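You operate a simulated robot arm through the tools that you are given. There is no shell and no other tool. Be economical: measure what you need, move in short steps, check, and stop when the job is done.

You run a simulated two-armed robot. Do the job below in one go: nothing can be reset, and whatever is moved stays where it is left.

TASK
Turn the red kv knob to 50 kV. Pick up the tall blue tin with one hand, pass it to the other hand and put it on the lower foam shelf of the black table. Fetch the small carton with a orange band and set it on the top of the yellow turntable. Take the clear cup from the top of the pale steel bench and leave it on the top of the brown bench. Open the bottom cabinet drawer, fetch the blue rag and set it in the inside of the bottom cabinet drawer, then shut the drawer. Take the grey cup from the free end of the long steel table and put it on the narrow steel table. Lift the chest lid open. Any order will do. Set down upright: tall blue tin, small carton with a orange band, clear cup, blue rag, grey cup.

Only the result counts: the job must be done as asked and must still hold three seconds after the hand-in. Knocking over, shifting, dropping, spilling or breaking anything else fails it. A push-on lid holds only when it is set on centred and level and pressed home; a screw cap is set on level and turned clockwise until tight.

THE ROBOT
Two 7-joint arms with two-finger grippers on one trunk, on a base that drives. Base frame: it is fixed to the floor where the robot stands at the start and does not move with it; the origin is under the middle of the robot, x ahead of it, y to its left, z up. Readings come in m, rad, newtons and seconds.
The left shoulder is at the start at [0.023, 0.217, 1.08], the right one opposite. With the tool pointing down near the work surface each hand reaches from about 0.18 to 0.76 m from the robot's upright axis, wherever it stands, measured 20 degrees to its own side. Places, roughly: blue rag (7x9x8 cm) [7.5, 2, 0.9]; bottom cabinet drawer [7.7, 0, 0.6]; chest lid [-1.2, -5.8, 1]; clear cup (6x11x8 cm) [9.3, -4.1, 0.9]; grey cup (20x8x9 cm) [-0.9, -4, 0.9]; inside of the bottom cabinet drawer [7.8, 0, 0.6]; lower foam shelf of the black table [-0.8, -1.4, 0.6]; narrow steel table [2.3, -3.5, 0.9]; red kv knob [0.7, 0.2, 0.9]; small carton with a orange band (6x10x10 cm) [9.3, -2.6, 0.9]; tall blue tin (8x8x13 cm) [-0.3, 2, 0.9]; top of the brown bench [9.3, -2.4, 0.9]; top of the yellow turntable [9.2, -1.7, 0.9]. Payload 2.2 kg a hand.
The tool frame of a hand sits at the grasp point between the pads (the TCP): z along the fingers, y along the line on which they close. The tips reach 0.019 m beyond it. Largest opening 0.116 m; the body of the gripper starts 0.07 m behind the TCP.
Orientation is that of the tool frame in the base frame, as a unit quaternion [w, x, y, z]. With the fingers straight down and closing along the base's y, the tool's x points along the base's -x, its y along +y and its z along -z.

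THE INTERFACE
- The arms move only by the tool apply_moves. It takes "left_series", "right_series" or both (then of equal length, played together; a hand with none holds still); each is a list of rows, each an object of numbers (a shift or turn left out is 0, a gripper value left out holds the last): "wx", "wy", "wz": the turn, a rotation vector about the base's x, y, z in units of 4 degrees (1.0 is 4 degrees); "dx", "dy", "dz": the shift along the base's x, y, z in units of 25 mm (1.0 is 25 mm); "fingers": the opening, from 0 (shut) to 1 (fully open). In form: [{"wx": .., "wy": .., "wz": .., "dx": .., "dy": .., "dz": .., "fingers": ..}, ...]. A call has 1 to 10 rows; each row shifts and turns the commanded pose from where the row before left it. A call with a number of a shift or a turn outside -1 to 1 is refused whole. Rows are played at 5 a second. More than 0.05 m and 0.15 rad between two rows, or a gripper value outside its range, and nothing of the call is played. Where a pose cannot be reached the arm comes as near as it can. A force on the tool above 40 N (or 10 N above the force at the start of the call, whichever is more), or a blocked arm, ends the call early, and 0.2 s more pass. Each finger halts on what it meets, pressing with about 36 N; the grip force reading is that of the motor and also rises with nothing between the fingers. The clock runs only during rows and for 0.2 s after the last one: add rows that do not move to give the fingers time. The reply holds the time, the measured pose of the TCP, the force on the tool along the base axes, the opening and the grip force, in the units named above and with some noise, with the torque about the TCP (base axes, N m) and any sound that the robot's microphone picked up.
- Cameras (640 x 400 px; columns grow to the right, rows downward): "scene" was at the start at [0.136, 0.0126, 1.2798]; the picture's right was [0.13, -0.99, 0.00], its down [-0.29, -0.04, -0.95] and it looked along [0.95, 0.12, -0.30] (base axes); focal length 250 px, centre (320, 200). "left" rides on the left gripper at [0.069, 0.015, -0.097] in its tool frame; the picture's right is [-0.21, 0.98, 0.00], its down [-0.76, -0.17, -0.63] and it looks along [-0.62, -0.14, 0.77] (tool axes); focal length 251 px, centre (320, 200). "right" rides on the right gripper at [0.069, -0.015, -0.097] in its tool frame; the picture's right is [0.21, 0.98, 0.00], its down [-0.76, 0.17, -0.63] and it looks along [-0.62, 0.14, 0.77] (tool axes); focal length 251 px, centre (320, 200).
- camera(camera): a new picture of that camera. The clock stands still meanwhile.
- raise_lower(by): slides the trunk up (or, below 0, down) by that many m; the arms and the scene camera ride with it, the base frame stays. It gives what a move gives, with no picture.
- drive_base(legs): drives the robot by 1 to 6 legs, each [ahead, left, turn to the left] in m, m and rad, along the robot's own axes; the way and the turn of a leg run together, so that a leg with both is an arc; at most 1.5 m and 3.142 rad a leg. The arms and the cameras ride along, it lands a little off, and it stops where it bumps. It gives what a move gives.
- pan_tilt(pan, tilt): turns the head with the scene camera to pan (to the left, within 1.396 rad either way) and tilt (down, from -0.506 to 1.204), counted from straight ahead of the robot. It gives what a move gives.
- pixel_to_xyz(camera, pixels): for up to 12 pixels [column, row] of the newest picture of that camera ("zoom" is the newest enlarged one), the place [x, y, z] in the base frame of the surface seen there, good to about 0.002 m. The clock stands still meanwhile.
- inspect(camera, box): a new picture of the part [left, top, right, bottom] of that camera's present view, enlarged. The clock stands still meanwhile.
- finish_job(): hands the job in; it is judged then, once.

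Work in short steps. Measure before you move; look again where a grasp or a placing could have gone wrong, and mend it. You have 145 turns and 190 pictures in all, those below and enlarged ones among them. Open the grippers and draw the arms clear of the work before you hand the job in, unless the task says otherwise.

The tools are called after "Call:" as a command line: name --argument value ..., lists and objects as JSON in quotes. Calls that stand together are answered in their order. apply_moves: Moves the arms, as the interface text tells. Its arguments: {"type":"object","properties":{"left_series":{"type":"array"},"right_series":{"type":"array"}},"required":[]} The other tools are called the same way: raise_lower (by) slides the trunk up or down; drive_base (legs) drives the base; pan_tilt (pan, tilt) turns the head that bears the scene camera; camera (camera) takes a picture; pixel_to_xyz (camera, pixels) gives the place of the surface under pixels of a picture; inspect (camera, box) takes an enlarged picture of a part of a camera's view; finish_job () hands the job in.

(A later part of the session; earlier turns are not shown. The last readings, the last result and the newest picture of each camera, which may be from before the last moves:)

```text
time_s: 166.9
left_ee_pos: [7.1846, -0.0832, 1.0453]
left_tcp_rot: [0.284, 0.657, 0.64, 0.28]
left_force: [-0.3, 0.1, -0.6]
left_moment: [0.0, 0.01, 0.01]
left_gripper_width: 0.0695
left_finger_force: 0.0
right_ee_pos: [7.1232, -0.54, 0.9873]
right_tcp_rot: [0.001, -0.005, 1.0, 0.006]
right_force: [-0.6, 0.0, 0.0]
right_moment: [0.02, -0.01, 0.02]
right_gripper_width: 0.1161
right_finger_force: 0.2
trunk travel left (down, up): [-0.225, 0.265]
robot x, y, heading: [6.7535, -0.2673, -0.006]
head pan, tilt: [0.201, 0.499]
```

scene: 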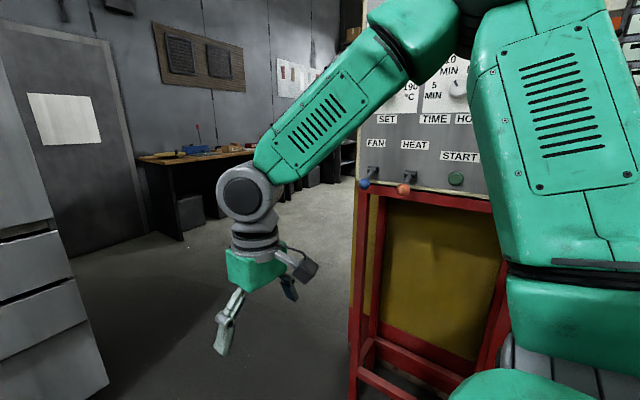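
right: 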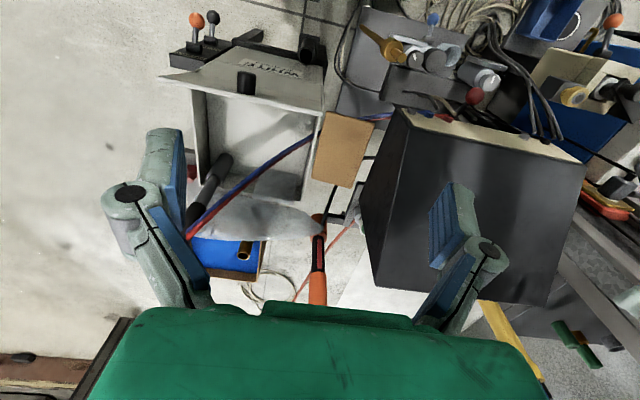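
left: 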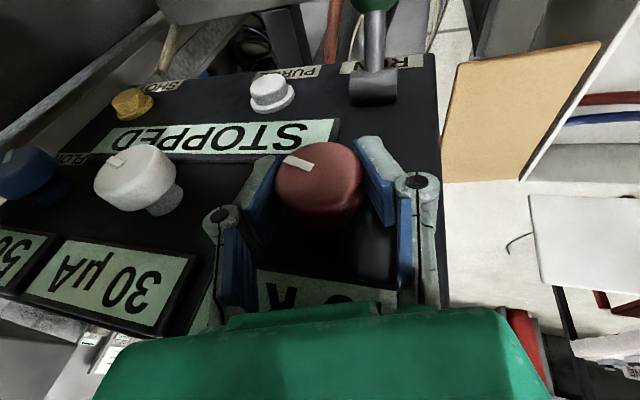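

Orientation reached. I approach to 10 cm short of the bar along the tool axis, with fingers narrowed to ~3.5 cm.

Call:
apply_moves --left_series '[{"dx": 0.79, "dy": 0.2, "dz": -0.97, "fingers": 0.32}, {"dx": 0.79, "dy": 0.2, "dz": -0.97}, {"dx": 0.79, "dy": 0.2, "dz": -0.97}, {"dx": 0.79, "dy": 0.2, "dz": -0.97}, {"dx": 0.79, "dy": 0.2, "dz": -0.97}, {"dx": 0.79, "dy": 0.2, "dz": -0.97}, {"dx": 0.79, "dy": 0.2, "dz": -0.97}, {"dx": 0.79, "dy": 0.2, "dz": -0.97}, {"dx": 0.79, "dy": 0.2, "dz": -0.97}, {"dx": 0.79, "dy": 0.2, "dz": -0.97}]'

Call:
apply_moves --left_series '[{"dx": 0.79, "dy": 0.2, "dz": -0.97}, {"dx": 0.79, "dy": 0.2, "dz": -0.97}, {"dx": 0.79, "dy": 0.2, "dz": -0.97}, {"dx": 0.79, "dy": 0.2, "dz": -0.97}, {}]'

Call:
camera --camera "left"

Call:
camera --camera "scene"

```text
time_s: 169.1
left_ee_pos: [7.3819, -0.0291, 0.8034]
left_tcp_rot: [0.284, 0.656, 0.64, 0.28]
left_force: [-0.1, -0.2, 0.0]
left_moment: [0.0, -0.01, 0.02]
left_gripper_width: 0.0371
left_finger_force: 0.0
right_ee_pos: [7.1231, -0.5386, 0.9856]
right_tcp_rot: [0.002, -0.004, 1.0, 0.006]
right_force: [-0.5, -0.4, 0.3]
right_moment: [0.03, 0.02, 0.0]
right_gripper_width: 0.1162
right_finger_force: 0.0
trunk travel left (down, up): [-0.225, 0.265]
robot x, y, heading: [6.7546, -0.2688, -0.01]
head pan, tilt: [0.201, 0.499]
```

```text
time_s: 170.3
left_ee_pos: [7.4603, -0.0122, 0.7081]
left_tcp_rot: [0.285, 0.655, 0.641, 0.28]
left_force: [0.1, -0.9, 1.0]
left_moment: [0.01, -0.02, -0.02]
left_gripper_width: 0.0373
left_finger_force: 0.1
right_ee_pos: [7.1227, -0.5391, 0.9864]
right_tcp_rot: [0.002, -0.005, 1.0, 0.007]
right_force: [0.8, -0.4, 0.4]
right_moment: [-0.01, -0.03, 0.05]
right_gripper_width: 0.1158
right_finger_force: 0.1
trunk travel left (down, up): [-0.225, 0.265]
robot x, y, heading: [6.7515, -0.2682, -0.007]
head pan, tilt: [0.201, 0.499]
```

```text
137 pictures are left
```

left: 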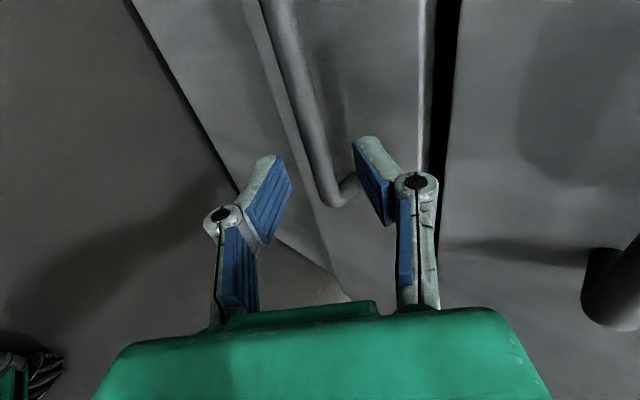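

```text
136 pictures are left
```

scene: 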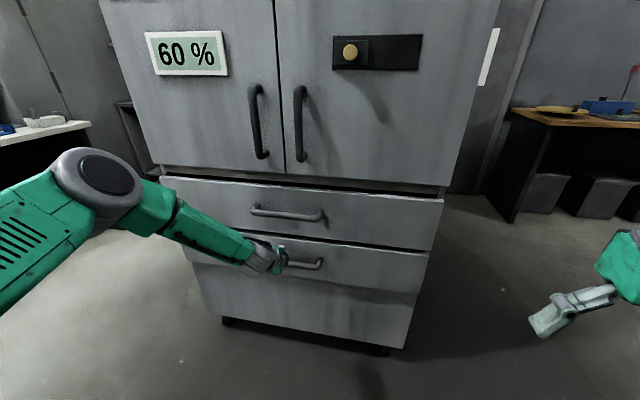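

The bar lies between the fingertips (315,150). I advance along the tool axis and close.

Call:
apply_moves --left_series '[{"dx": 0.68, "dz": -0.68}, {"dx": 0.68, "dz": -0.68}, {"dx": 0.68, "dz": -0.68}, {"dx": 0.68, "dz": -0.68}, {}, {"fingers": 0.1}, {"fingers": 0.0}, {}]'

Call:
camera --camera "left"

```text
time_s: 172.1
left_ee_pos: [7.5287, -0.0133, 0.6292]
left_tcp_rot: [0.282, 0.659, 0.641, 0.276]
left_force: [-25.8, -0.5, -21.6]
left_moment: [-0.95, 0.39, 0.2]
left_gripper_width: 0.0187
left_finger_force: 43.5
right_ee_pos: [7.1231, -0.5385, 0.9866]
right_tcp_rot: [0.001, -0.004, 1.0, 0.004]
right_force: [-0.3, -0.4, -0.3]
right_moment: [0.0, -0.04, -0.01]
right_gripper_width: 0.1162
right_finger_force: 0.1
trunk travel left (down, up): [-0.225, 0.265]
robot x, y, heading: [6.7513, -0.2672, -0.002]
head pan, tilt: [0.201, 0.499]
```

```text
135 pictures are left
```

left: 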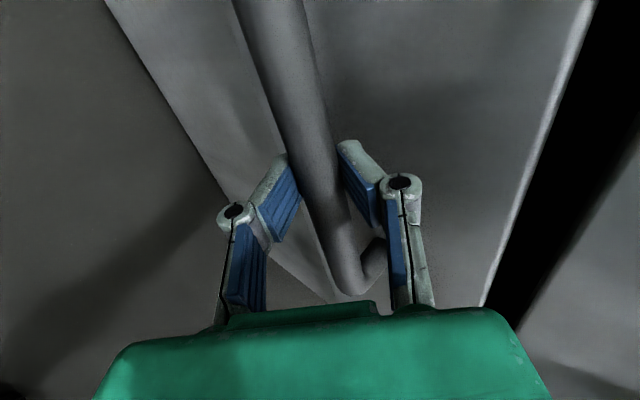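

The handle is held (18.7 mm). I pull by driving the base back 0.35 m.

Call:
drive_base --legs '[[-0.35, 0, 0]]'

Call:
camera --camera "scene"

```text
time_s: 174.4
left_ee_pos: [7.1843, -0.0128, 0.6296]
left_tcp_rot: [0.282, 0.66, 0.64, 0.275]
left_force: [0.3, -4.4, -33.5]
left_moment: [-0.51, 0.22, 0.84]
left_gripper_width: 0.0191
left_finger_force: 43.6
right_ee_pos: [6.7733, -0.5371, 0.9859]
right_tcp_rot: [0.0, -0.002, 1.0, 0.006]
right_force: [0.7, -0.6, -0.1]
right_moment: [0.02, 0.01, 0.01]
right_gripper_width: 0.1161
right_finger_force: 0.2
trunk travel left (down, up): [-0.225, 0.265]
robot x, y, heading: [6.4061, -0.2706, -0.011]
head pan, tilt: [0.201, 0.499]
```

```text
134 pictures are left
```

scene: 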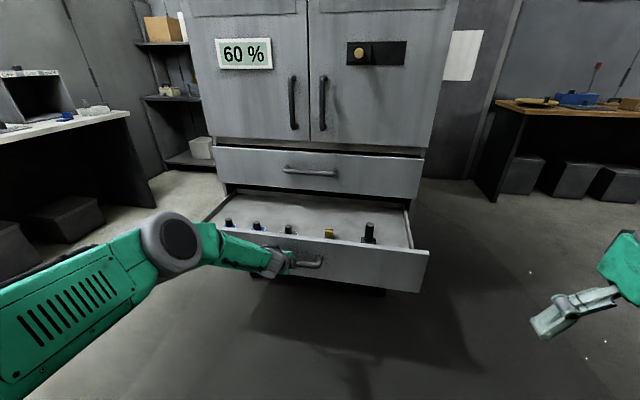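

The drawer is open; five small items stand near its front, with free floor behind. I measure and release the handle.

Call:
pixel_to_xyz --camera "scene" --pixels '[[229, 221], [257, 226], [289, 229], [329, 233], [369, 232], [320, 205], [320, 215], [260, 205], [390, 215], [320, 246], [320, 176], [65, 117]]'

Call:
apply_moves --left_series '[{"fingers": 0.4}, {"fingers": 0.4}, {"dx": -0.8, "dz": 0.8}, {"dx": -0.8, "dz": 0.8}, {"dx": -0.8, "dz": 0.8}, {"dx": -0.8, "dz": 0.8}, {"dz": 1}, {"dz": 1}, {"dz": 1}]'

Call:
inspect --camera "scene" --box '[190, 140, 450, 300]'

```text
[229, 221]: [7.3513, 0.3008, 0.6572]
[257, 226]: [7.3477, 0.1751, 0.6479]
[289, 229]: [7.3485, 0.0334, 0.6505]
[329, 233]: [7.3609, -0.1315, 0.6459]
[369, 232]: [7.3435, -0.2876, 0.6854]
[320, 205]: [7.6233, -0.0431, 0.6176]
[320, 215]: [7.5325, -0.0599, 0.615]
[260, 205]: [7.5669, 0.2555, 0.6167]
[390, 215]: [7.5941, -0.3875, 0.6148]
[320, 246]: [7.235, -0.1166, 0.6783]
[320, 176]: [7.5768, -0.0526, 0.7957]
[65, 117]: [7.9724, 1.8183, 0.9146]
```

```text
time_s: 176.4
left_ee_pos: [7.0966, -0.0156, 0.7913]
left_tcp_rot: [0.285, 0.659, 0.638, 0.279]
left_force: [-0.5, 0.4, 0.1]
left_moment: [-0.01, -0.02, -0.01]
left_gripper_width: 0.0465
left_finger_force: 0.2
right_ee_pos: [6.7662, -0.5376, 0.9894]
right_tcp_rot: [0.006, -0.002, 1.0, 0.006]
right_force: [0.9, -0.6, -0.4]
right_moment: [-0.02, 0.01, 0.03]
right_gripper_width: 0.1162
right_finger_force: 0.1
trunk travel left (down, up): [-0.225, 0.265]
robot x, y, heading: [6.4049, -0.2667, -0.011]
head pan, tilt: [0.201, 0.499]
```

```text
2.46 times, centred on (320, 220) of scene
```

zoom: 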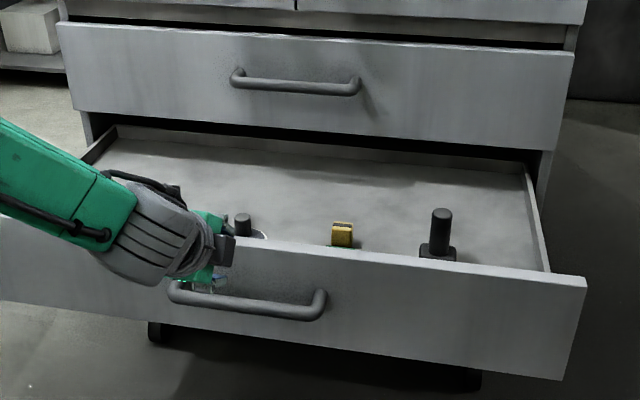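

Drawer floor is z≈0.615, items at x≈7.36, so the rag can go behind them at x≈7.45. I lift the left hand, then drive toward the left table where a blue item shows at (65,117).

Call:
apply_moves --left_series '[{"dz": 1, "dx": -0.5}, {"dz": 1, "dx": -0.5}, {"dz": 1, "dx": -0.5}, {"dz": 1, "dx": -0.5}, {"dz": 1, "dx": -0.5}, {"dz": 1, "dx": -0.5}, {"dz": 1, "dx": -0.5}, {"dz": 1, "dx": -0.5}]'

Call:
drive_base --legs '[[0, 0.85, 0], [0.2, 0, 1.2]]'

Call:
pan_tilt --pan -0.3 --tilt 0.4

Call:
camera --camera "scene"

```text
time_s: 178.2
left_ee_pos: [6.9956, -0.0151, 0.9922]
left_tcp_rot: [0.286, 0.658, 0.638, 0.279]
left_force: [-0.1, -0.5, -0.3]
left_moment: [0.01, 0.01, 0.0]
left_gripper_width: 0.0466
left_finger_force: 0.0
right_ee_pos: [6.7649, -0.5388, 0.9892]
right_tcp_rot: [0.005, -0.002, 1.0, 0.006]
right_force: [-0.5, 0.3, 0.2]
right_moment: [-0.01, 0.0, -0.02]
right_gripper_width: 0.116
right_finger_force: 0.0
trunk travel left (down, up): [-0.225, 0.265]
robot x, y, heading: [6.4025, -0.2635, -0.009]
head pan, tilt: [0.201, 0.499]
```

```text
time_s: 185.8
left_ee_pos: [6.5358, 1.3439, 0.9887]
left_tcp_rot: [0.078, 0.178, 0.9, 0.391]
left_force: [-0.6, 0.2, 0.2]
left_moment: [0.0, -0.06, -0.03]
left_gripper_width: 0.0464
left_finger_force: 0.0
right_ee_pos: [6.9425, 0.9416, 0.99]
right_tcp_rot: [0.001, -0.57, 0.822, 0.006]
right_force: [-0.4, 0.2, 0.6]
right_moment: [-0.03, -0.01, -0.04]
right_gripper_width: 0.116
right_finger_force: 0.0
trunk travel left (down, up): [-0.225, 0.265]
robot x, y, heading: [6.5672, 0.6996, 1.201]
head pan, tilt: [0.201, 0.499]
```

```text
time_s: 186.7
left_ee_pos: [6.5367, 1.3403, 0.9917]
left_tcp_rot: [0.077, 0.179, 0.899, 0.392]
left_force: [-0.5, 0.6, -0.8]
left_moment: [0.03, 0.0, -0.03]
left_gripper_width: 0.0466
left_finger_force: 0.1
right_ee_pos: [6.9453, 0.9379, 0.9905]
right_tcp_rot: [0.002, -0.57, 0.821, 0.007]
right_force: [-1.0, 0.2, -0.3]
right_moment: [0.0, 0.01, -0.02]
right_gripper_width: 0.1162
right_finger_force: 0.0
trunk travel left (down, up): [-0.225, 0.265]
robot x, y, heading: [6.5661, 0.6979, 1.198]
head pan, tilt: [-0.3, 0.4]
```

```text
132 pictures are left
```

scene: 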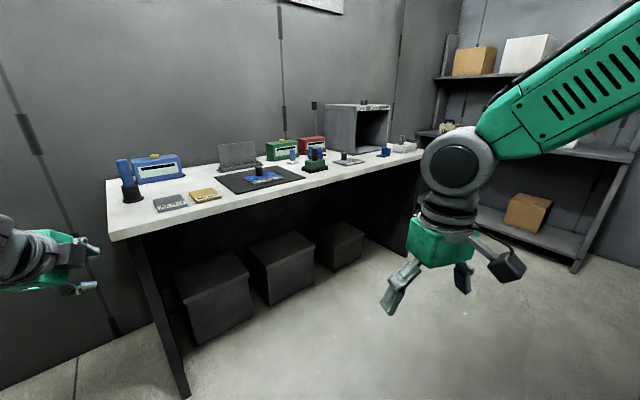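

The table is in view with several blue things. I zoom to identify the rag.

Call:
inspect --camera "scene" --box '[200, 90, 430, 220]'

Call:
pixel_to_xyz --camera "scene" --pixels '[[262, 178], [316, 155], [384, 153], [293, 155], [316, 167], [230, 225], [400, 165], [360, 175], [350, 158]]'

```text
2.78 times, centred on (315, 155) of scene
```

zoom: 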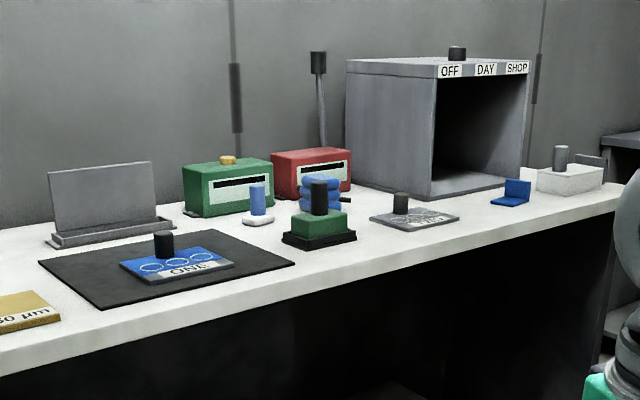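

```text
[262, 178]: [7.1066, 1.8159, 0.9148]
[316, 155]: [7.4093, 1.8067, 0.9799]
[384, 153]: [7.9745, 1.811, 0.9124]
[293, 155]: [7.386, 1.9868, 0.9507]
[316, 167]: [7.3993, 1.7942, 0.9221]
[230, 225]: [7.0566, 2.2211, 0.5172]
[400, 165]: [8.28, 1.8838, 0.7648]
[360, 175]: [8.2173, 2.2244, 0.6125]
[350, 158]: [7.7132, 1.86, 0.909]
```

A blue bundle stands behind the green-based fixture around [7.45, 1.9]. I tuck the left hand and drive in front of the table for a closer look.

Call:
apply_moves --left_series '[{"dy": -1, "dz": 0.3}, {"dy": -1, "dz": 0.3}, {"dy": -1, "dz": 0.3}, {"dy": -1, "dz": 0.3}, {"dy": -1, "dz": 0.3}, {"dy": -1, "dz": 0.3}, {"dy": -1, "dz": 0.3}, {"dy": -1, "dz": 0.3}, {"dy": -1, "dz": 0.3}, {"dy": -1, "dz": 0.3}]'

Call:
drive_base --legs '[[0, 0, 0.37], [0.42, -0.7, 0]]'

Call:
pan_tilt --pan -0.2 --tilt 0.6

Call:
camera --camera "scene"

Call:
camera --camera "right"

```text
time_s: 188.9
left_ee_pos: [6.557, 1.1038, 1.0785]
left_tcp_rot: [0.075, 0.179, 0.899, 0.392]
left_force: [-0.4, -0.7, 0.8]
left_moment: [0.0, 0.02, 0.01]
left_gripper_width: 0.0466
left_finger_force: 0.2
left hand out of reach, approached as far as the arm can: row 8, 9, 10
right_ee_pos: [6.9462, 0.9368, 0.9884]
right_tcp_rot: [0.001, -0.57, 0.821, 0.009]
right_force: [-0.2, -0.8, -0.3]
right_moment: [0.0, -0.01, 0.05]
right_gripper_width: 0.116
right_finger_force: 0.1
trunk travel left (down, up): [-0.225, 0.265]
robot x, y, heading: [6.564, 0.7006, 1.198]
head pan, tilt: [-0.3, 0.4]
```

```text
time_s: 194.3
left_ee_pos: [7.1194, 1.4859, 1.08]
left_tcp_rot: [0.006, 0.02, 0.917, 0.399]
left_force: [-0.7, -0.6, 1.0]
left_moment: [-0.03, -0.03, -0.06]
left_gripper_width: 0.0464
left_finger_force: 0.0
right_ee_pos: [7.5423, 1.4623, 0.9901]
right_tcp_rot: [0.001, -0.704, 0.71, 0.009]
right_force: [0.3, 0.3, 0.7]
right_moment: [-0.01, -0.02, 0.03]
right_gripper_width: 0.1162
right_finger_force: 0.1
trunk travel left (down, up): [-0.225, 0.265]
robot x, y, heading: [7.2685, 1.1069, 1.544]
head pan, tilt: [-0.3, 0.4]
```

```text
time_s: 195.1
left_ee_pos: [7.1201, 1.4859, 1.0803]
left_tcp_rot: [0.007, 0.02, 0.917, 0.399]
left_force: [0.3, -0.1, -0.1]
left_moment: [-0.01, 0.01, -0.03]
left_gripper_width: 0.0465
left_finger_force: 0.0
right_ee_pos: [7.5441, 1.4619, 0.9896]
right_tcp_rot: [0.001, -0.705, 0.71, 0.009]
right_force: [-0.4, 0.1, -0.4]
right_moment: [-0.04, -0.02, -0.02]
right_gripper_width: 0.1159
right_finger_force: 0.0
trunk travel left (down, up): [-0.225, 0.265]
robot x, y, heading: [7.2639, 1.1068, 1.551]
head pan, tilt: [-0.201, 0.6]
```

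```text
130 pictures are left
```

scene: 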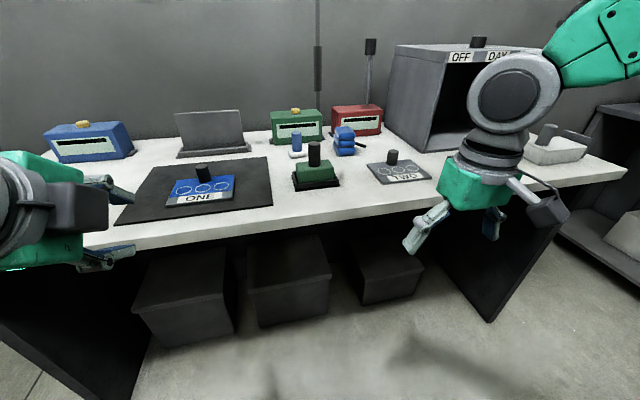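

```text
129 pictures are left
```

right: 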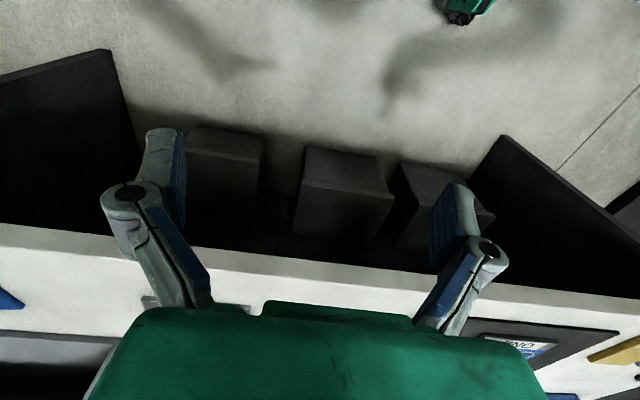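

The blue rag is the folded stack at (344,140). I zoom and measure.

Call:
inspect --camera "scene" --box '[270, 95, 430, 205]'

Call:
pixel_to_xyz --camera "scene" --pixels '[[344, 129], [344, 133], [344, 142], [344, 153], [336, 142], [355, 150], [366, 142], [297, 142], [314, 155], [316, 175], [355, 120], [390, 165]]'

```text
3.64 times, centred on (350, 150) of scene
```

zoom: 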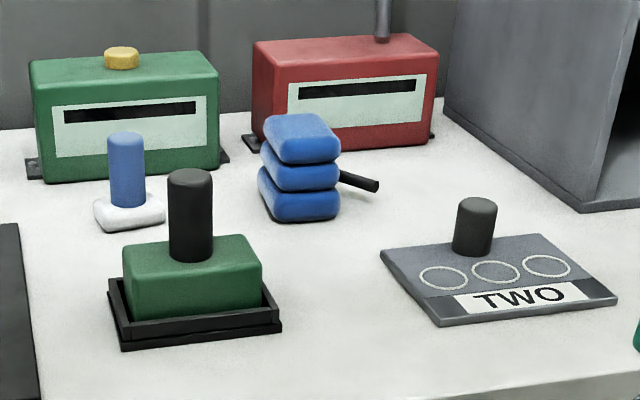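

```text
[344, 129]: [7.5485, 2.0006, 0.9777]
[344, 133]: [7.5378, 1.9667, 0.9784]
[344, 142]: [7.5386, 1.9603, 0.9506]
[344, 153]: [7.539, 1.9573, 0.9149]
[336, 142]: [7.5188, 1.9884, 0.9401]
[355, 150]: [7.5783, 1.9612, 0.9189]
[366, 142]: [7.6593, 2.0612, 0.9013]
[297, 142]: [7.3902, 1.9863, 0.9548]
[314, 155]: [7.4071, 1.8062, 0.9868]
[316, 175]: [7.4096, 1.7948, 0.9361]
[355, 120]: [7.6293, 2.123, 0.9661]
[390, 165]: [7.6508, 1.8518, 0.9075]
```

I measure the rag's top corners and the dark stick beside it on the enlarged picture.

Call:
pixel_to_xyz --camera "zoom" --pixels '[[268, 122], [282, 145], [322, 118], [338, 140], [300, 116], [345, 177], [360, 182], [376, 186], [285, 205], [335, 205], [262, 180], [300, 140]]'

```text
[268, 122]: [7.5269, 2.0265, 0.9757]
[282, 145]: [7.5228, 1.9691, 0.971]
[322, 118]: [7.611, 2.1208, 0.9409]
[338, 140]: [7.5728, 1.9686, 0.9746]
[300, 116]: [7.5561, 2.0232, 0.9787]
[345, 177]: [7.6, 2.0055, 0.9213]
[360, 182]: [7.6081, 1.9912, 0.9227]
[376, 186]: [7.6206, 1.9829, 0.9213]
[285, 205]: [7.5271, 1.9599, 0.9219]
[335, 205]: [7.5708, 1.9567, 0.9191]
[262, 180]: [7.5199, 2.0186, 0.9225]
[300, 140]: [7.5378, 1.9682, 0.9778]
```

Rag spans x 7.515–7.578, y 1.957–2.03, top 0.98; grip near the top clears the stick. I raise the right hand and drive 0.25 m closer.

Call:
apply_moves --right_series '[{"dz": 1, "wz": -0.3}, {"dz": 1}, {"dz": 1}, {"dz": 1}, {"dz": 1}]'

Call:
drive_base --legs '[[0.25, 0, 0.015]]'

Call:
apply_moves --right_series '[{"dy": 1}, {"dy": 1}, {"dy": 1}, {"dy": 1}, {"dy": 1}, {"dy": 1}, {"dy": 1}, {"dy": 1}, {"dy": 1}, {"dy": 1}]'

Call:
camera --camera "right"

Call:
camera --camera "scene"

```text
time_s: 196.3
left_ee_pos: [7.1201, 1.4847, 1.0792]
left_tcp_rot: [0.007, 0.02, 0.917, 0.399]
left_force: [-0.2, 0.7, -0.4]
left_moment: [0.0, 0.0, 0.0]
left_gripper_width: 0.0463
left_finger_force: 0.1
right_ee_pos: [7.5442, 1.4596, 1.1154]
right_tcp_rot: [0.0, -0.698, 0.716, 0.009]
right_force: [-0.2, -0.2, -0.3]
right_moment: [0.0, 0.0, 0.01]
right_gripper_width: 0.1161
right_finger_force: 0.1
trunk travel left (down, up): [-0.225, 0.265]
robot x, y, heading: [7.2662, 1.11, 1.548]
head pan, tilt: [-0.201, 0.6]
```

```text
time_s: 198.1
left_ee_pos: [7.1168, 1.7298, 1.0808]
left_tcp_rot: [0.004, 0.012, 0.917, 0.399]
left_force: [0.2, 0.3, 0.6]
left_moment: [0.01, 0.02, -0.04]
left_gripper_width: 0.0463
left_finger_force: 0.1
right_ee_pos: [7.5421, 1.7123, 1.1155]
right_tcp_rot: [0.0, -0.703, 0.711, 0.009]
right_force: [0.4, 0.3, -0.5]
right_moment: [-0.04, 0.0, 0.01]
right_gripper_width: 0.1161
right_finger_force: 0.1
trunk travel left (down, up): [-0.225, 0.265]
robot x, y, heading: [7.2725, 1.3569, 1.565]
head pan, tilt: [-0.201, 0.6]
```

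```text
time_s: 200.3
left_ee_pos: [7.1172, 1.7302, 1.0798]
left_tcp_rot: [0.003, 0.013, 0.917, 0.4]
left_force: [0.4, -0.4, -0.2]
left_moment: [0.01, 0.01, 0.01]
left_gripper_width: 0.0464
left_finger_force: 0.0
right_ee_pos: [7.5456, 1.9611, 1.1149]
right_tcp_rot: [0.001, -0.703, 0.711, 0.008]
right_force: [-0.7, 0.4, 0.2]
right_moment: [-0.04, 0.01, -0.02]
right_gripper_width: 0.1158
right_finger_force: 0.1
trunk travel left (down, up): [-0.225, 0.265]
robot x, y, heading: [7.2684, 1.3553, 1.559]
head pan, tilt: [-0.201, 0.6]
```

```text
127 pictures are left
```

right: 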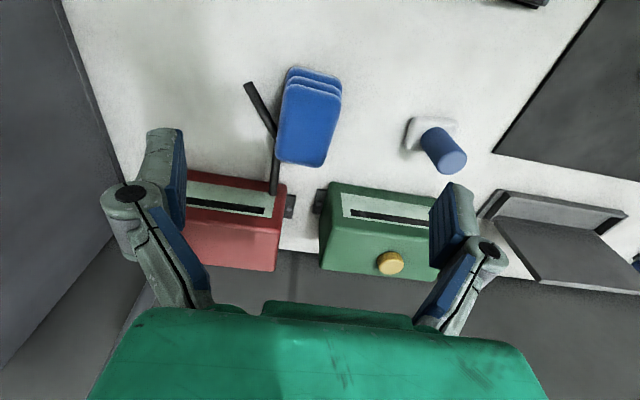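

```text
126 pictures are left
```

scene: 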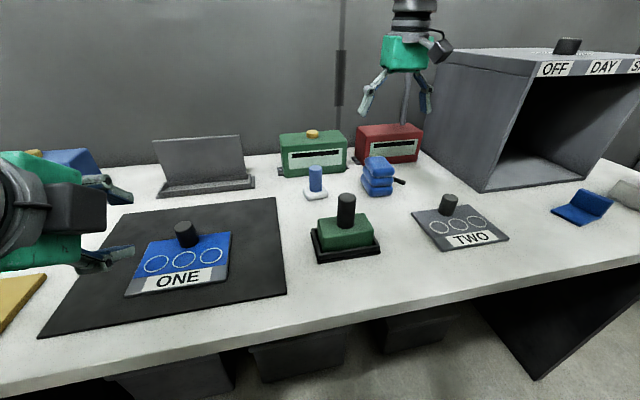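

The rag shows clearly at (310,118) from the hand. I measure its corners and the rod beside it.

Call:
pixel_to_xyz --camera "right" --pixels '[[288, 90], [338, 100], [322, 163], [280, 158], [310, 125], [250, 88], [270, 128], [276, 150], [275, 185], [290, 72]]'

```text
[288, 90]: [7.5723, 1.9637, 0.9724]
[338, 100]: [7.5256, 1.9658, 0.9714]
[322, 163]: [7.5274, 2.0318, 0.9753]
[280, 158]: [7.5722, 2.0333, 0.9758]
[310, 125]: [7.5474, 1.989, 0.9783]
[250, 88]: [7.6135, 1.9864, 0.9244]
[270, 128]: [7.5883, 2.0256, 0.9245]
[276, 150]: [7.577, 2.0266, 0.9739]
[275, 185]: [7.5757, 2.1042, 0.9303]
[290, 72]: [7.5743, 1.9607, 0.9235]
```

Target grip centre is [7.548, 1.998, 0.962], keeping fingertips above the stick (z 0.925). I descend and close.

Call:
apply_moves --right_series '[{"dy": 0.75, "dz": -1}, {"dy": 0.73, "dz": -1}, {"dz": -1}, {"dz": -1}, {"dz": -1}, {"dz": -1}, {"dz": -0.12}, {"fingers": 0.3}, {"fingers": 0.2}, {}]'

Call:
apply_moves --right_series '[{"fingers": 0.2}, {"dz": 0.8}, {"dz": 1}, {"dz": 1}, {"dz": 1}, {"dz": 1}, {"dz": 1}, {"dy": -1}, {"dy": -1}, {"dy": -1}]'

Call:
camera --camera "scene"

Call:
camera --camera "right"

```text
time_s: 202.5
left_ee_pos: [7.1175, 1.7276, 1.0797]
left_tcp_rot: [0.004, 0.012, 0.916, 0.4]
left_force: [-0.7, -1.1, 0.3]
left_moment: [0.01, 0.02, -0.01]
left_gripper_width: 0.0463
left_finger_force: 0.1
right_ee_pos: [7.5388, 1.9962, 0.9639]
right_tcp_rot: [0.001, -0.703, 0.711, 0.008]
right_force: [0.6, 0.2, 0.8]
right_moment: [0.03, 0.03, -0.02]
right_gripper_width: 0.0625
right_finger_force: 35.9
trunk travel left (down, up): [-0.225, 0.265]
robot x, y, heading: [7.2711, 1.3572, 1.563]
head pan, tilt: [-0.201, 0.6]
```

```text
time_s: 204.7
left_ee_pos: [7.116, 1.7264, 1.0797]
left_tcp_rot: [0.003, 0.013, 0.916, 0.401]
left_force: [0.4, 0.1, 0.7]
left_moment: [0.0, 0.02, 0.0]
left_gripper_width: 0.0467
left_finger_force: 0.1
right_ee_pos: [7.5431, 1.9221, 1.109]
right_tcp_rot: [0.002, -0.703, 0.711, 0.009]
right_force: [-0.2, -0.6, -0.4]
right_moment: [0.01, -0.02, 0.02]
right_gripper_width: 0.0622
right_finger_force: 36.3
trunk travel left (down, up): [-0.225, 0.265]
robot x, y, heading: [7.2695, 1.3543, 1.565]
head pan, tilt: [-0.201, 0.6]
```

```text
125 pictures are left
```

scene: 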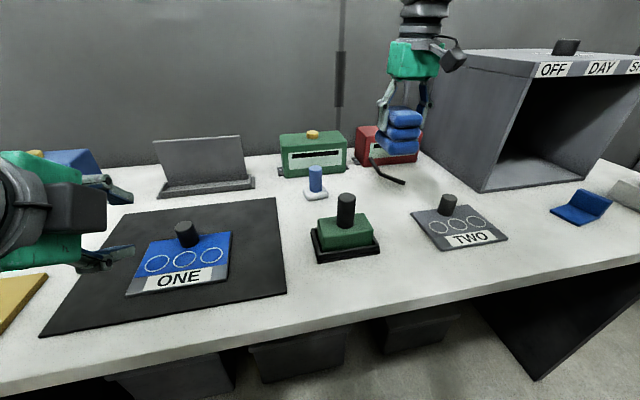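

```text
124 pictures are left
```

right: 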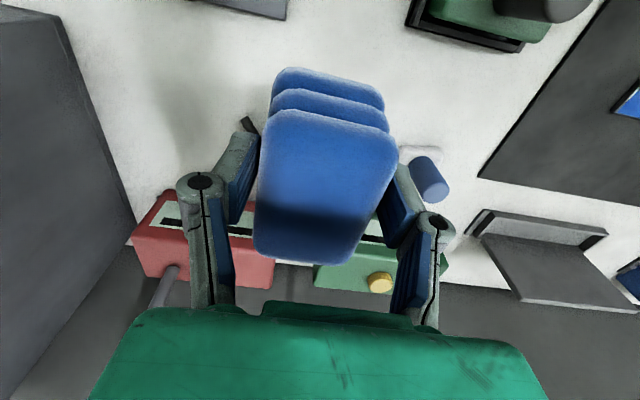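

The rag is held cleanly. I drive back and around to the open drawer.

Call:
drive_base --legs '[[-0.6, 0, 0], [0, 0.75, 0], [0, 0, -1.565]]'

Call:
drive_base --legs '[[0.22, -0.45, 0]]'

Call:
pan_tilt --pan -0.2 --tilt 0.65

Call:
camera --camera "scene"

```text
time_s: 215.4
left_ee_pos: [6.8725, 0.9401, 1.0789]
left_tcp_rot: [0.276, 0.633, 0.663, 0.291]
left_force: [-0.9, 0.5, 0.0]
left_moment: [-0.04, -0.03, 0.0]
left_gripper_width: 0.0464
left_finger_force: 0.0
right_ee_pos: [7.0969, 0.5289, 1.1089]
right_tcp_rot: [0.007, -0.03, 1.0, 0.004]
right_force: [0.7, 0.5, -1.6]
right_moment: [-0.03, -0.02, -0.02]
right_gripper_width: 0.0622
right_finger_force: 35.9
trunk travel left (down, up): [-0.225, 0.265]
robot x, y, heading: [6.5085, 0.7559, 0.062]
head pan, tilt: [-0.201, 0.6]
```

```text
time_s: 218.4
left_ee_pos: [7.1114, 0.5139, 1.0798]
left_tcp_rot: [0.279, 0.629, 0.666, 0.289]
left_force: [0.3, 0.6, 0.4]
left_moment: [-0.05, 0.0, -0.02]
left_gripper_width: 0.0467
left_finger_force: 0.1
right_ee_pos: [7.3397, 0.1042, 1.1122]
right_tcp_rot: [0.009, -0.031, 0.999, 0.001]
right_force: [-0.4, -0.3, -0.3]
right_moment: [-0.11, 0.03, 0.01]
right_gripper_width: 0.0622
right_finger_force: 36.3
trunk travel left (down, up): [-0.225, 0.265]
robot x, y, heading: [6.7545, 0.3229, 0.071]
head pan, tilt: [-0.201, 0.6]
```

```text
time_s: 219.0
left_ee_pos: [7.1106, 0.5085, 1.0812]
left_tcp_rot: [0.278, 0.63, 0.664, 0.292]
left_force: [-0.5, 0.0, 0.1]
left_moment: [-0.06, 0.0, -0.02]
left_gripper_width: 0.0464
left_finger_force: 0.2
right_ee_pos: [7.3377, 0.0979, 1.1116]
right_tcp_rot: [0.01, -0.034, 0.999, 0.004]
right_force: [0.6, 0.7, -0.3]
right_moment: [-0.03, 0.03, 0.01]
right_gripper_width: 0.0621
right_finger_force: 35.8
trunk travel left (down, up): [-0.225, 0.265]
robot x, y, heading: [6.752, 0.3227, 0.067]
head pan, tilt: [-0.201, 0.649]
```

```text
123 pictures are left
```

scene: 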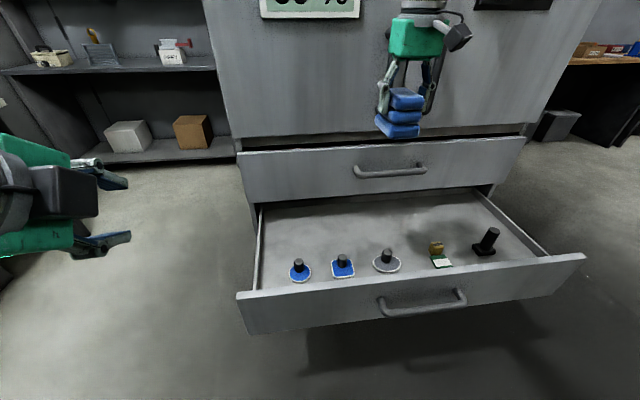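

The hand holds the rag over the drawer's front. I lower to z=0.80, move forward to x=7.45, then lower toward the drawer floor.

Call:
apply_moves --right_series '[{"dz": -1, "wz": -0.3}, {"dz": -1, "wz": -0.3}, {"dz": -1, "wz": -0.3}, {"dz": -1}, {"dz": -1}, {"dz": -1}, {"dz": -1}, {"dz": -1}, {"dz": -1}, {"dz": -1}]'

Call:
apply_moves --right_series '[{"dz": -1}, {"dz": -1}, {"dz": -0.4}, {"dx": 0.9}, {"dx": 0.9}, {"dx": 0.9}, {"dx": 0.9}, {"dx": 0.9}, {}]'

Call:
camera --camera "scene"

Call:
camera --camera "right"

```text
time_s: 221.2
left_ee_pos: [7.1115, 0.4989, 1.0819]
left_tcp_rot: [0.274, 0.632, 0.663, 0.293]
left_force: [0.3, 0.8, 0.2]
left_moment: [0.0, -0.02, 0.01]
left_gripper_width: 0.0463
left_finger_force: 0.1
right_ee_pos: [7.3373, 0.0886, 0.8602]
right_tcp_rot: [0.009, -0.001, 1.0, 0.006]
right_force: [-0.7, -0.9, -1.9]
right_moment: [0.04, 0.04, -0.02]
right_gripper_width: 0.0621
right_finger_force: 35.9
trunk travel left (down, up): [-0.225, 0.265]
robot x, y, heading: [6.7567, 0.319, 0.074]
head pan, tilt: [-0.201, 0.649]
```

```text
time_s: 223.2
left_ee_pos: [7.1101, 0.5026, 1.0817]
left_tcp_rot: [0.275, 0.631, 0.664, 0.292]
left_force: [-1.3, 0.5, 0.6]
left_moment: [0.0, 0.04, -0.02]
left_gripper_width: 0.0464
left_finger_force: 0.1
right_ee_pos: [7.4515, 0.0955, 0.8007]
right_tcp_rot: [0.009, -0.001, 1.0, 0.005]
right_force: [-0.7, 0.5, 0.3]
right_moment: [0.01, 0.0, -0.02]
right_gripper_width: 0.0622
right_finger_force: 36.4
trunk travel left (down, up): [-0.225, 0.265]
robot x, y, heading: [6.7565, 0.3219, 0.064]
head pan, tilt: [-0.201, 0.649]
```

```text
122 pictures are left
```

scene: 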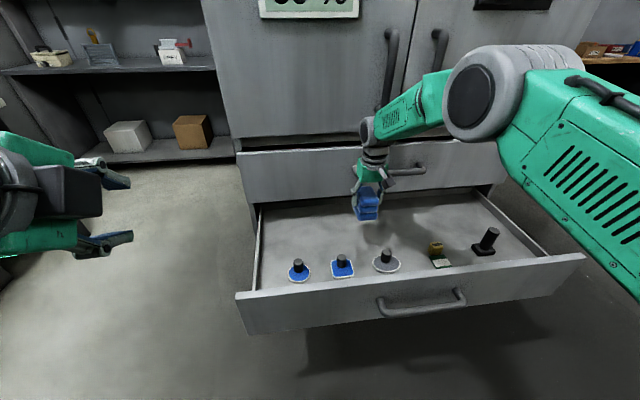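

```text
121 pictures are left
```

right: 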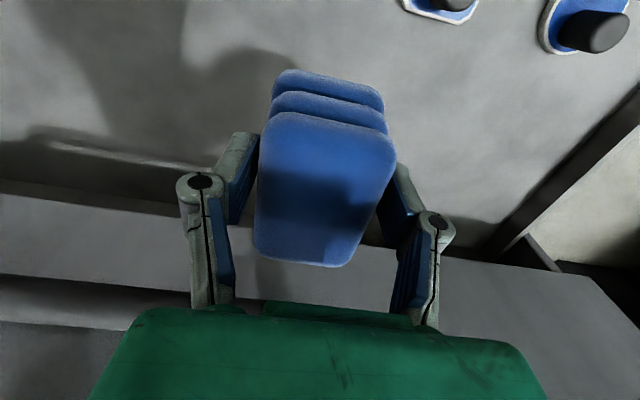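

Clear of the handle. I lower toward the floor (TCP ≈0.683), then in small steps while watching the force.

Call:
apply_moves --right_series '[{"dz": -1}, {"dz": -1}, {"dz": -1}, {"dz": -1}, {"dz": -0.6}, {"dz": -0.1}, {}]'

Call:
apply_moves --right_series '[{"dz": -0.12}, {"dz": -0.12}, {}]'

Call:
inspect --camera "scene" --box '[240, 140, 560, 340]'

```text
time_s: 224.8
left_ee_pos: [7.1113, 0.5019, 1.0817]
left_tcp_rot: [0.277, 0.631, 0.663, 0.293]
left_force: [-0.5, -0.5, 0.7]
left_moment: [0.03, -0.02, 0.0]
left_gripper_width: 0.0464
left_finger_force: 0.0
right_ee_pos: [7.4487, 0.0932, 0.6826]
right_tcp_rot: [0.01, 0.0, 1.0, 0.005]
right_force: [-0.4, 0.7, -0.1]
right_moment: [0.0, -0.02, 0.01]
right_gripper_width: 0.0621
right_finger_force: 35.5
trunk travel left (down, up): [-0.225, 0.265]
robot x, y, heading: [6.7563, 0.321, 0.067]
head pan, tilt: [-0.201, 0.649]
```

```text
time_s: 225.6
left_ee_pos: [7.1095, 0.5028, 1.0824]
left_tcp_rot: [0.275, 0.631, 0.664, 0.294]
left_force: [0.2, 0.9, -0.2]
left_moment: [0.01, -0.03, 0.0]
left_gripper_width: 0.0464
left_finger_force: 0.0
right_ee_pos: [7.4492, 0.0935, 0.6787]
right_tcp_rot: [0.01, -0.001, 1.0, 0.005]
right_force: [-1.1, -0.8, 9.3]
right_moment: [-0.39, 0.48, 0.01]
right_gripper_width: 0.0621
right_finger_force: 35.7
trunk travel left (down, up): [-0.225, 0.265]
robot x, y, heading: [6.7543, 0.3224, 0.065]
head pan, tilt: [-0.201, 0.649]
```

```text
2.00 times, centred on (400, 240) of scene
```

zoom: 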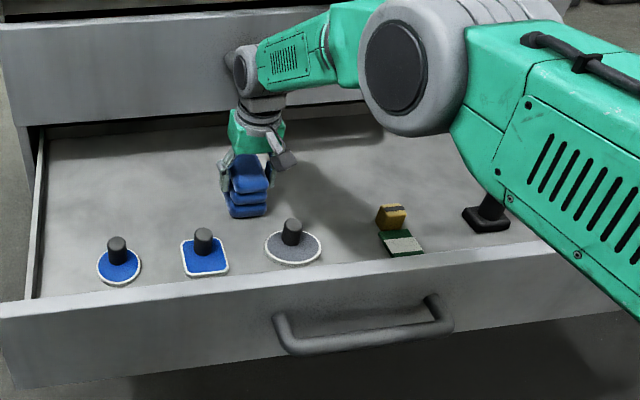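

Contact force is 9 N; the rag stands on the drawer floor. I release and lift straight up.

Call:
apply_moves --right_series '[{"fingers": 0.7}, {"fingers": 0.9}, {}, {"dz": 1}, {"dz": 1}, {"dz": 1}, {"dz": 1}, {"dz": 1, "dx": -0.8}, {"dz": 1, "dx": -1}, {"dz": 1, "dx": -1}]'

Call:
apply_moves --right_series '[{"dz": 1, "dx": -1}, {"dz": 1, "dx": -1}, {"dz": 1, "dx": -1}, {"dz": 1, "dx": -1}]'

Call:
inspect --camera "scene" --box '[240, 140, 560, 340]'

```text
time_s: 227.8
left_ee_pos: [7.1085, 0.5031, 1.083]
left_tcp_rot: [0.276, 0.63, 0.663, 0.294]
left_force: [-0.7, 0.0, -0.2]
left_moment: [-0.01, -0.04, -0.03]
left_gripper_width: 0.0463
left_finger_force: 0.1
right_ee_pos: [7.3788, 0.0923, 0.8536]
right_tcp_rot: [0.009, -0.002, 1.0, 0.005]
right_force: [-0.3, -0.4, -0.4]
right_moment: [-0.03, -0.05, -0.01]
right_gripper_width: 0.1042
right_finger_force: 0.1
trunk travel left (down, up): [-0.225, 0.265]
robot x, y, heading: [6.7531, 0.3237, 0.069]
head pan, tilt: [-0.201, 0.649]
```

```text
time_s: 228.8
left_ee_pos: [7.1083, 0.5039, 1.0824]
left_tcp_rot: [0.276, 0.631, 0.664, 0.293]
left_force: [0.1, -0.1, 0.5]
left_moment: [-0.01, -0.04, -0.01]
left_gripper_width: 0.0462
left_finger_force: 0.1
right_ee_pos: [7.2779, 0.0909, 0.9532]
right_tcp_rot: [0.01, -0.001, 1.0, 0.006]
right_force: [0.7, 0.3, -0.1]
right_moment: [-0.02, -0.05, -0.05]
right_gripper_width: 0.1047
right_finger_force: 0.0
trunk travel left (down, up): [-0.225, 0.265]
robot x, y, heading: [6.7542, 0.3223, 0.067]
head pan, tilt: [-0.201, 0.649]
```

```text
2.00 times, centred on (400, 240) of scene
```

zoom: 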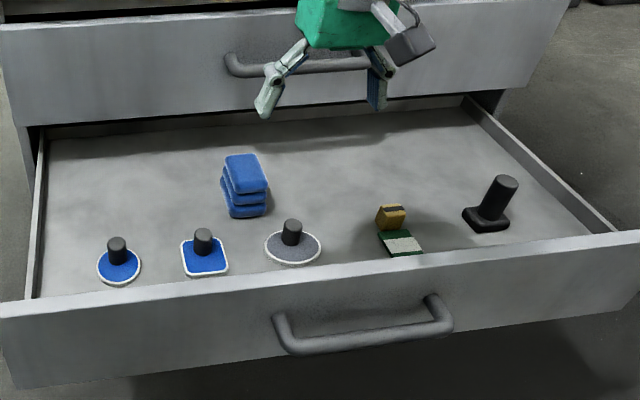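

The rag stands upright behind the items. Now I bring the left hand (still at the 45° pose) back to the handle to push the drawer shut: I reposition the base as before.

Call:
drive_base --legs '[[-0.36, 0, -0.067], [0, -0.59, 0]]'

Call:
pan_tilt --pan 0.2 --tilt 0.5

Call:
camera --camera "scene"

```text
time_s: 234.1
left_ee_pos: [6.754, -0.1117, 1.0825]
left_tcp_rot: [0.283, 0.649, 0.646, 0.285]
left_force: [0.3, 0.5, 1.4]
left_moment: [0.03, 0.01, 0.03]
left_gripper_width: 0.0464
left_finger_force: 0.1
right_ee_pos: [6.8996, -0.5299, 0.9492]
right_tcp_rot: [0.009, 0.026, 1.0, 0.005]
right_force: [-0.6, -0.1, -0.1]
right_moment: [0.02, 0.0, 0.01]
right_gripper_width: 0.1044
right_finger_force: 0.1
trunk travel left (down, up): [-0.225, 0.265]
robot x, y, heading: [6.3853, -0.2694, 0.012]
head pan, tilt: [-0.201, 0.649]
```

```text
time_s: 234.9
left_ee_pos: [6.751, -0.1098, 1.0829]
left_tcp_rot: [0.284, 0.649, 0.646, 0.285]
left_force: [-0.3, 0.4, -0.5]
left_moment: [-0.03, -0.02, 0.01]
left_gripper_width: 0.0462
left_finger_force: 0.2
right_ee_pos: [6.8971, -0.5293, 0.9514]
right_tcp_rot: [0.011, 0.026, 1.0, 0.005]
right_force: [0.5, -0.5, -0.1]
right_moment: [-0.01, -0.01, 0.02]
right_gripper_width: 0.1042
right_finger_force: 0.1
trunk travel left (down, up): [-0.225, 0.265]
robot x, y, heading: [6.3901, -0.2715, 0.012]
head pan, tilt: [0.201, 0.499]
```

```text
118 pictures are left
```

scene: 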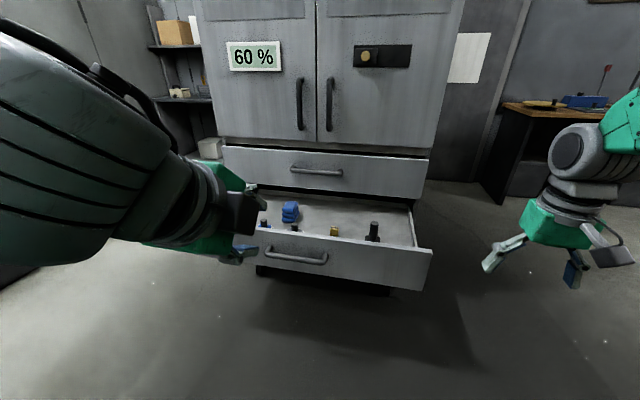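

I measure the handle and send the left hand to its pre-grasp pose.

Call:
pixel_to_xyz --camera "scene" --pixels '[[275, 256], [295, 261], [318, 262], [380, 265]]'

Call:
apply_moves --left_series '[{"dx": 0.9, "dy": 0.25, "dz": -0.95, "fingers": 0.32}, {"dx": 0.9, "dy": 0.25, "dz": -0.95}, {"dx": 0.9, "dy": 0.25, "dz": -0.95}, {"dx": 0.9, "dy": 0.25, "dz": -0.95}, {"dx": 0.9, "dy": 0.25, "dz": -0.95}, {"dx": 0.9, "dy": 0.25, "dz": -0.95}, {"dx": 0.9, "dy": 0.25, "dz": -0.95}, {"dx": 0.9, "dy": 0.25, "dz": -0.95}, {"dx": 0.9, "dy": 0.25, "dz": -0.95}, {"dx": 0.9, "dy": 0.25, "dz": -0.95}]'

Call:
apply_moves --left_series '[{"dx": 0.9, "dy": 0.25, "dz": -0.95}, {"dx": 0.9, "dy": 0.25, "dz": -0.95}, {"dx": 0.9, "dy": 0.25, "dz": -0.95}, {"dx": 0.9, "dy": 0.25, "dz": -0.95}, {"dx": 0.9, "dy": 0.25, "dz": -0.95}, {"dx": 0.9, "dz": -0.9}, {}]'

Call:
camera --camera "left"

```text
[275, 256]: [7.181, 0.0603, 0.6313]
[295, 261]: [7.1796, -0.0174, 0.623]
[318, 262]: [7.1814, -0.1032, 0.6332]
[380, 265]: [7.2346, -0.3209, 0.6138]
```

```text
time_s: 237.2
left_ee_pos: [6.9803, -0.0484, 0.8452]
left_tcp_rot: [0.284, 0.649, 0.646, 0.284]
left_force: [0.3, 0.4, 0.1]
left_moment: [-0.04, 0.01, -0.01]
left_gripper_width: 0.0371
left_finger_force: 0.0
left hand out of reach, approached as far as the arm can: row 1
right_ee_pos: [6.8987, -0.5279, 0.9522]
right_tcp_rot: [0.01, 0.025, 1.0, 0.004]
right_force: [-0.5, 0.4, -0.1]
right_moment: [-0.01, 0.04, 0.02]
right_gripper_width: 0.1043
right_finger_force: 0.0
trunk travel left (down, up): [-0.225, 0.265]
robot x, y, heading: [6.3891, -0.2735, 0.014]
head pan, tilt: [0.201, 0.499]
```

```text
time_s: 238.8
left_ee_pos: [7.1123, -0.021, 0.7075]
left_tcp_rot: [0.285, 0.649, 0.645, 0.286]
left_force: [0.0, -0.5, -0.5]
left_moment: [-0.01, 0.0, 0.04]
left_gripper_width: 0.0371
left_finger_force: 0.0
right_ee_pos: [6.8979, -0.5304, 0.9523]
right_tcp_rot: [0.011, 0.026, 1.0, 0.005]
right_force: [-0.3, -0.5, -0.1]
right_moment: [0.02, 0.03, 0.01]
right_gripper_width: 0.1043
right_finger_force: 0.1
trunk travel left (down, up): [-0.225, 0.265]
robot x, y, heading: [6.3893, -0.2725, 0.015]
head pan, tilt: [0.201, 0.499]
```

```text
117 pictures are left
```

left: 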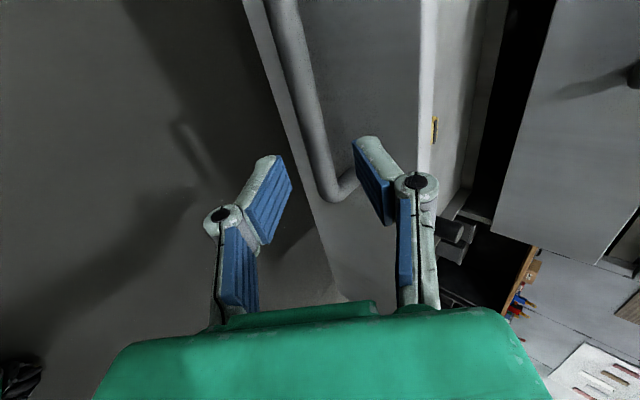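

Same alignment as before. I advance 7.5 cm along the tool axis, grip, then push shut with the base.

Call:
apply_moves --left_series '[{"dx": 0.75, "dz": -0.75}, {"dx": 0.75, "dz": -0.75}, {"dx": 0.75, "dz": -0.75}, {"dx": 0.7, "dz": -0.75}, {}, {"fingers": 0.1}, {"fingers": 0.0}, {}]'

Call:
drive_base --legs '[[0.3, 0, 0]]'

Call:
drive_base --legs '[[0.06, 0, 0]]'

Call:
camera --camera "scene"

```text
time_s: 240.6
left_ee_pos: [7.1886, -0.0333, 0.6315]
left_tcp_rot: [0.288, 0.653, 0.641, 0.283]
left_force: [-2.8, -6.7, -30.9]
left_moment: [-0.81, 0.25, 0.06]
left_gripper_width: 0.0204
left_finger_force: 45.5
left hand out of reach, approached as far as the arm can: row 4
right_ee_pos: [6.9008, -0.5295, 0.9493]
right_tcp_rot: [0.01, 0.027, 1.0, 0.005]
right_force: [0.1, 0.4, -0.2]
right_moment: [0.02, 0.0, 0.01]
right_gripper_width: 0.1045
right_finger_force: 0.0
trunk travel left (down, up): [-0.225, 0.265]
robot x, y, heading: [6.389, -0.2711, 0.017]
head pan, tilt: [0.201, 0.499]
```

```text
time_s: 242.6
left_ee_pos: [7.4953, -0.0318, 0.6317]
left_tcp_rot: [0.288, 0.653, 0.64, 0.284]
left_force: [0.5, -16.0, -31.8]
left_moment: [-0.65, 0.25, 0.51]
left_gripper_width: 0.0203
left_finger_force: 44.7
right_ee_pos: [7.2056, -0.5282, 0.9504]
right_tcp_rot: [0.01, 0.029, 1.0, 0.005]
right_force: [-0.3, 1.3, 0.2]
right_moment: [-0.01, -0.03, -0.02]
right_gripper_width: 0.1044
right_finger_force: 0.0
trunk travel left (down, up): [-0.225, 0.265]
robot x, y, heading: [6.6909, -0.2694, 0.011]
head pan, tilt: [0.201, 0.499]
```

```text
time_s: 243.7
left_ee_pos: [7.5326, -0.0315, 0.6171]
left_tcp_rot: [0.281, 0.657, 0.644, 0.274]
left_force: [1.8, 2.4, -20.4]
left_moment: [-1.03, -0.09, 0.22]
left_gripper_width: 0.0065
left_finger_force: 34.5
right_ee_pos: [7.2378, -0.5237, 0.9619]
right_tcp_rot: [0.019, 0.026, 0.999, 0.004]
right_force: [-0.1, -0.1, 0.9]
right_moment: [-0.02, -0.02, 0.02]
right_gripper_width: 0.1047
right_finger_force: 0.0
trunk travel left (down, up): [-0.225, 0.265]
robot x, y, heading: [6.7441, -0.2664, 0.012]
head pan, tilt: [0.201, 0.499]
stopped in leg 1: the force on the tool passed its limit at 90 N (the readings are from after the stop); the commanded pose is now the measured one
```

```text
116 pictures are left
```

scene: 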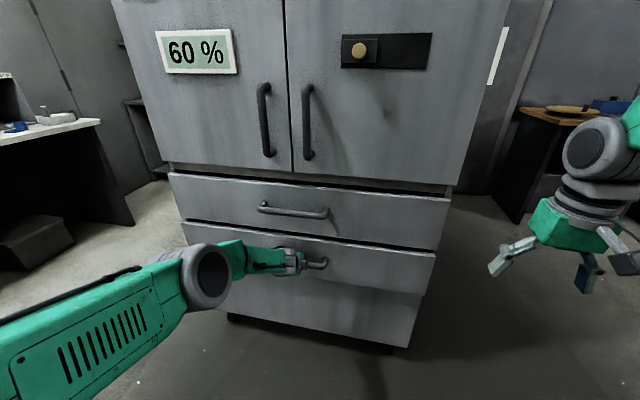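

The drawer hit its stop and appears shut; the fingers slipped on the bar. I open, withdraw along the tool axis, and check the face.

Call:
apply_moves --left_series '[{"fingers": 0.4}, {"fingers": 0.4}, {"dx": -0.7, "dz": 0.7}, {"dx": -0.7, "dz": 0.7}, {"dx": -0.7, "dz": 0.7}, {"dx": -0.7, "dz": 0.7}, {"dx": -1, "dz": 0.7}, {"dx": -1, "dz": 0.7}, {"dx": -1, "dz": 0.7}]'

Call:
inspect --camera "scene" --box '[150, 150, 470, 350]'

Call:
pixel_to_xyz --camera "zoom" --pixels '[[450, 190], [450, 240], [450, 100], [130, 175], [340, 225], [320, 125]]'

```text
time_s: 245.7
left_ee_pos: [7.3946, -0.0362, 0.7402]
left_tcp_rot: [0.284, 0.656, 0.642, 0.278]
left_force: [0.2, 0.4, 0.3]
left_moment: [-0.01, 0.0, 0.04]
left_gripper_width: 0.0466
left_finger_force: 0.0
left hand out of reach, approached as far as the arm can: row 3
right_ee_pos: [7.2389, -0.5263, 0.9611]
right_tcp_rot: [0.02, 0.028, 0.999, 0.004]
right_force: [-0.7, -0.2, -0.3]
right_moment: [-0.01, -0.03, 0.01]
right_gripper_width: 0.1046
right_finger_force: 0.1
trunk travel left (down, up): [-0.225, 0.265]
robot x, y, heading: [6.7434, -0.2623, 0.013]
head pan, tilt: [0.201, 0.499]
```

```text
2.00 times, centred on (310, 250) of scene
```

zoom: 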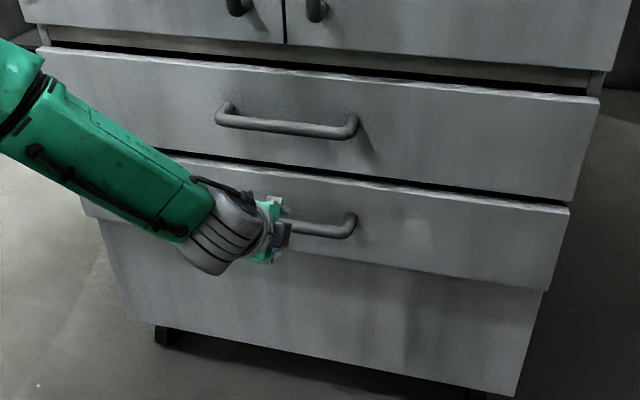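

```text
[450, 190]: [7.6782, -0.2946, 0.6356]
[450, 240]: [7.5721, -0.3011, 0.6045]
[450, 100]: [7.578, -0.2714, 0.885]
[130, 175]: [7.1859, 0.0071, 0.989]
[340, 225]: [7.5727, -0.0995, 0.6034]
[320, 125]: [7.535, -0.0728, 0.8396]
```

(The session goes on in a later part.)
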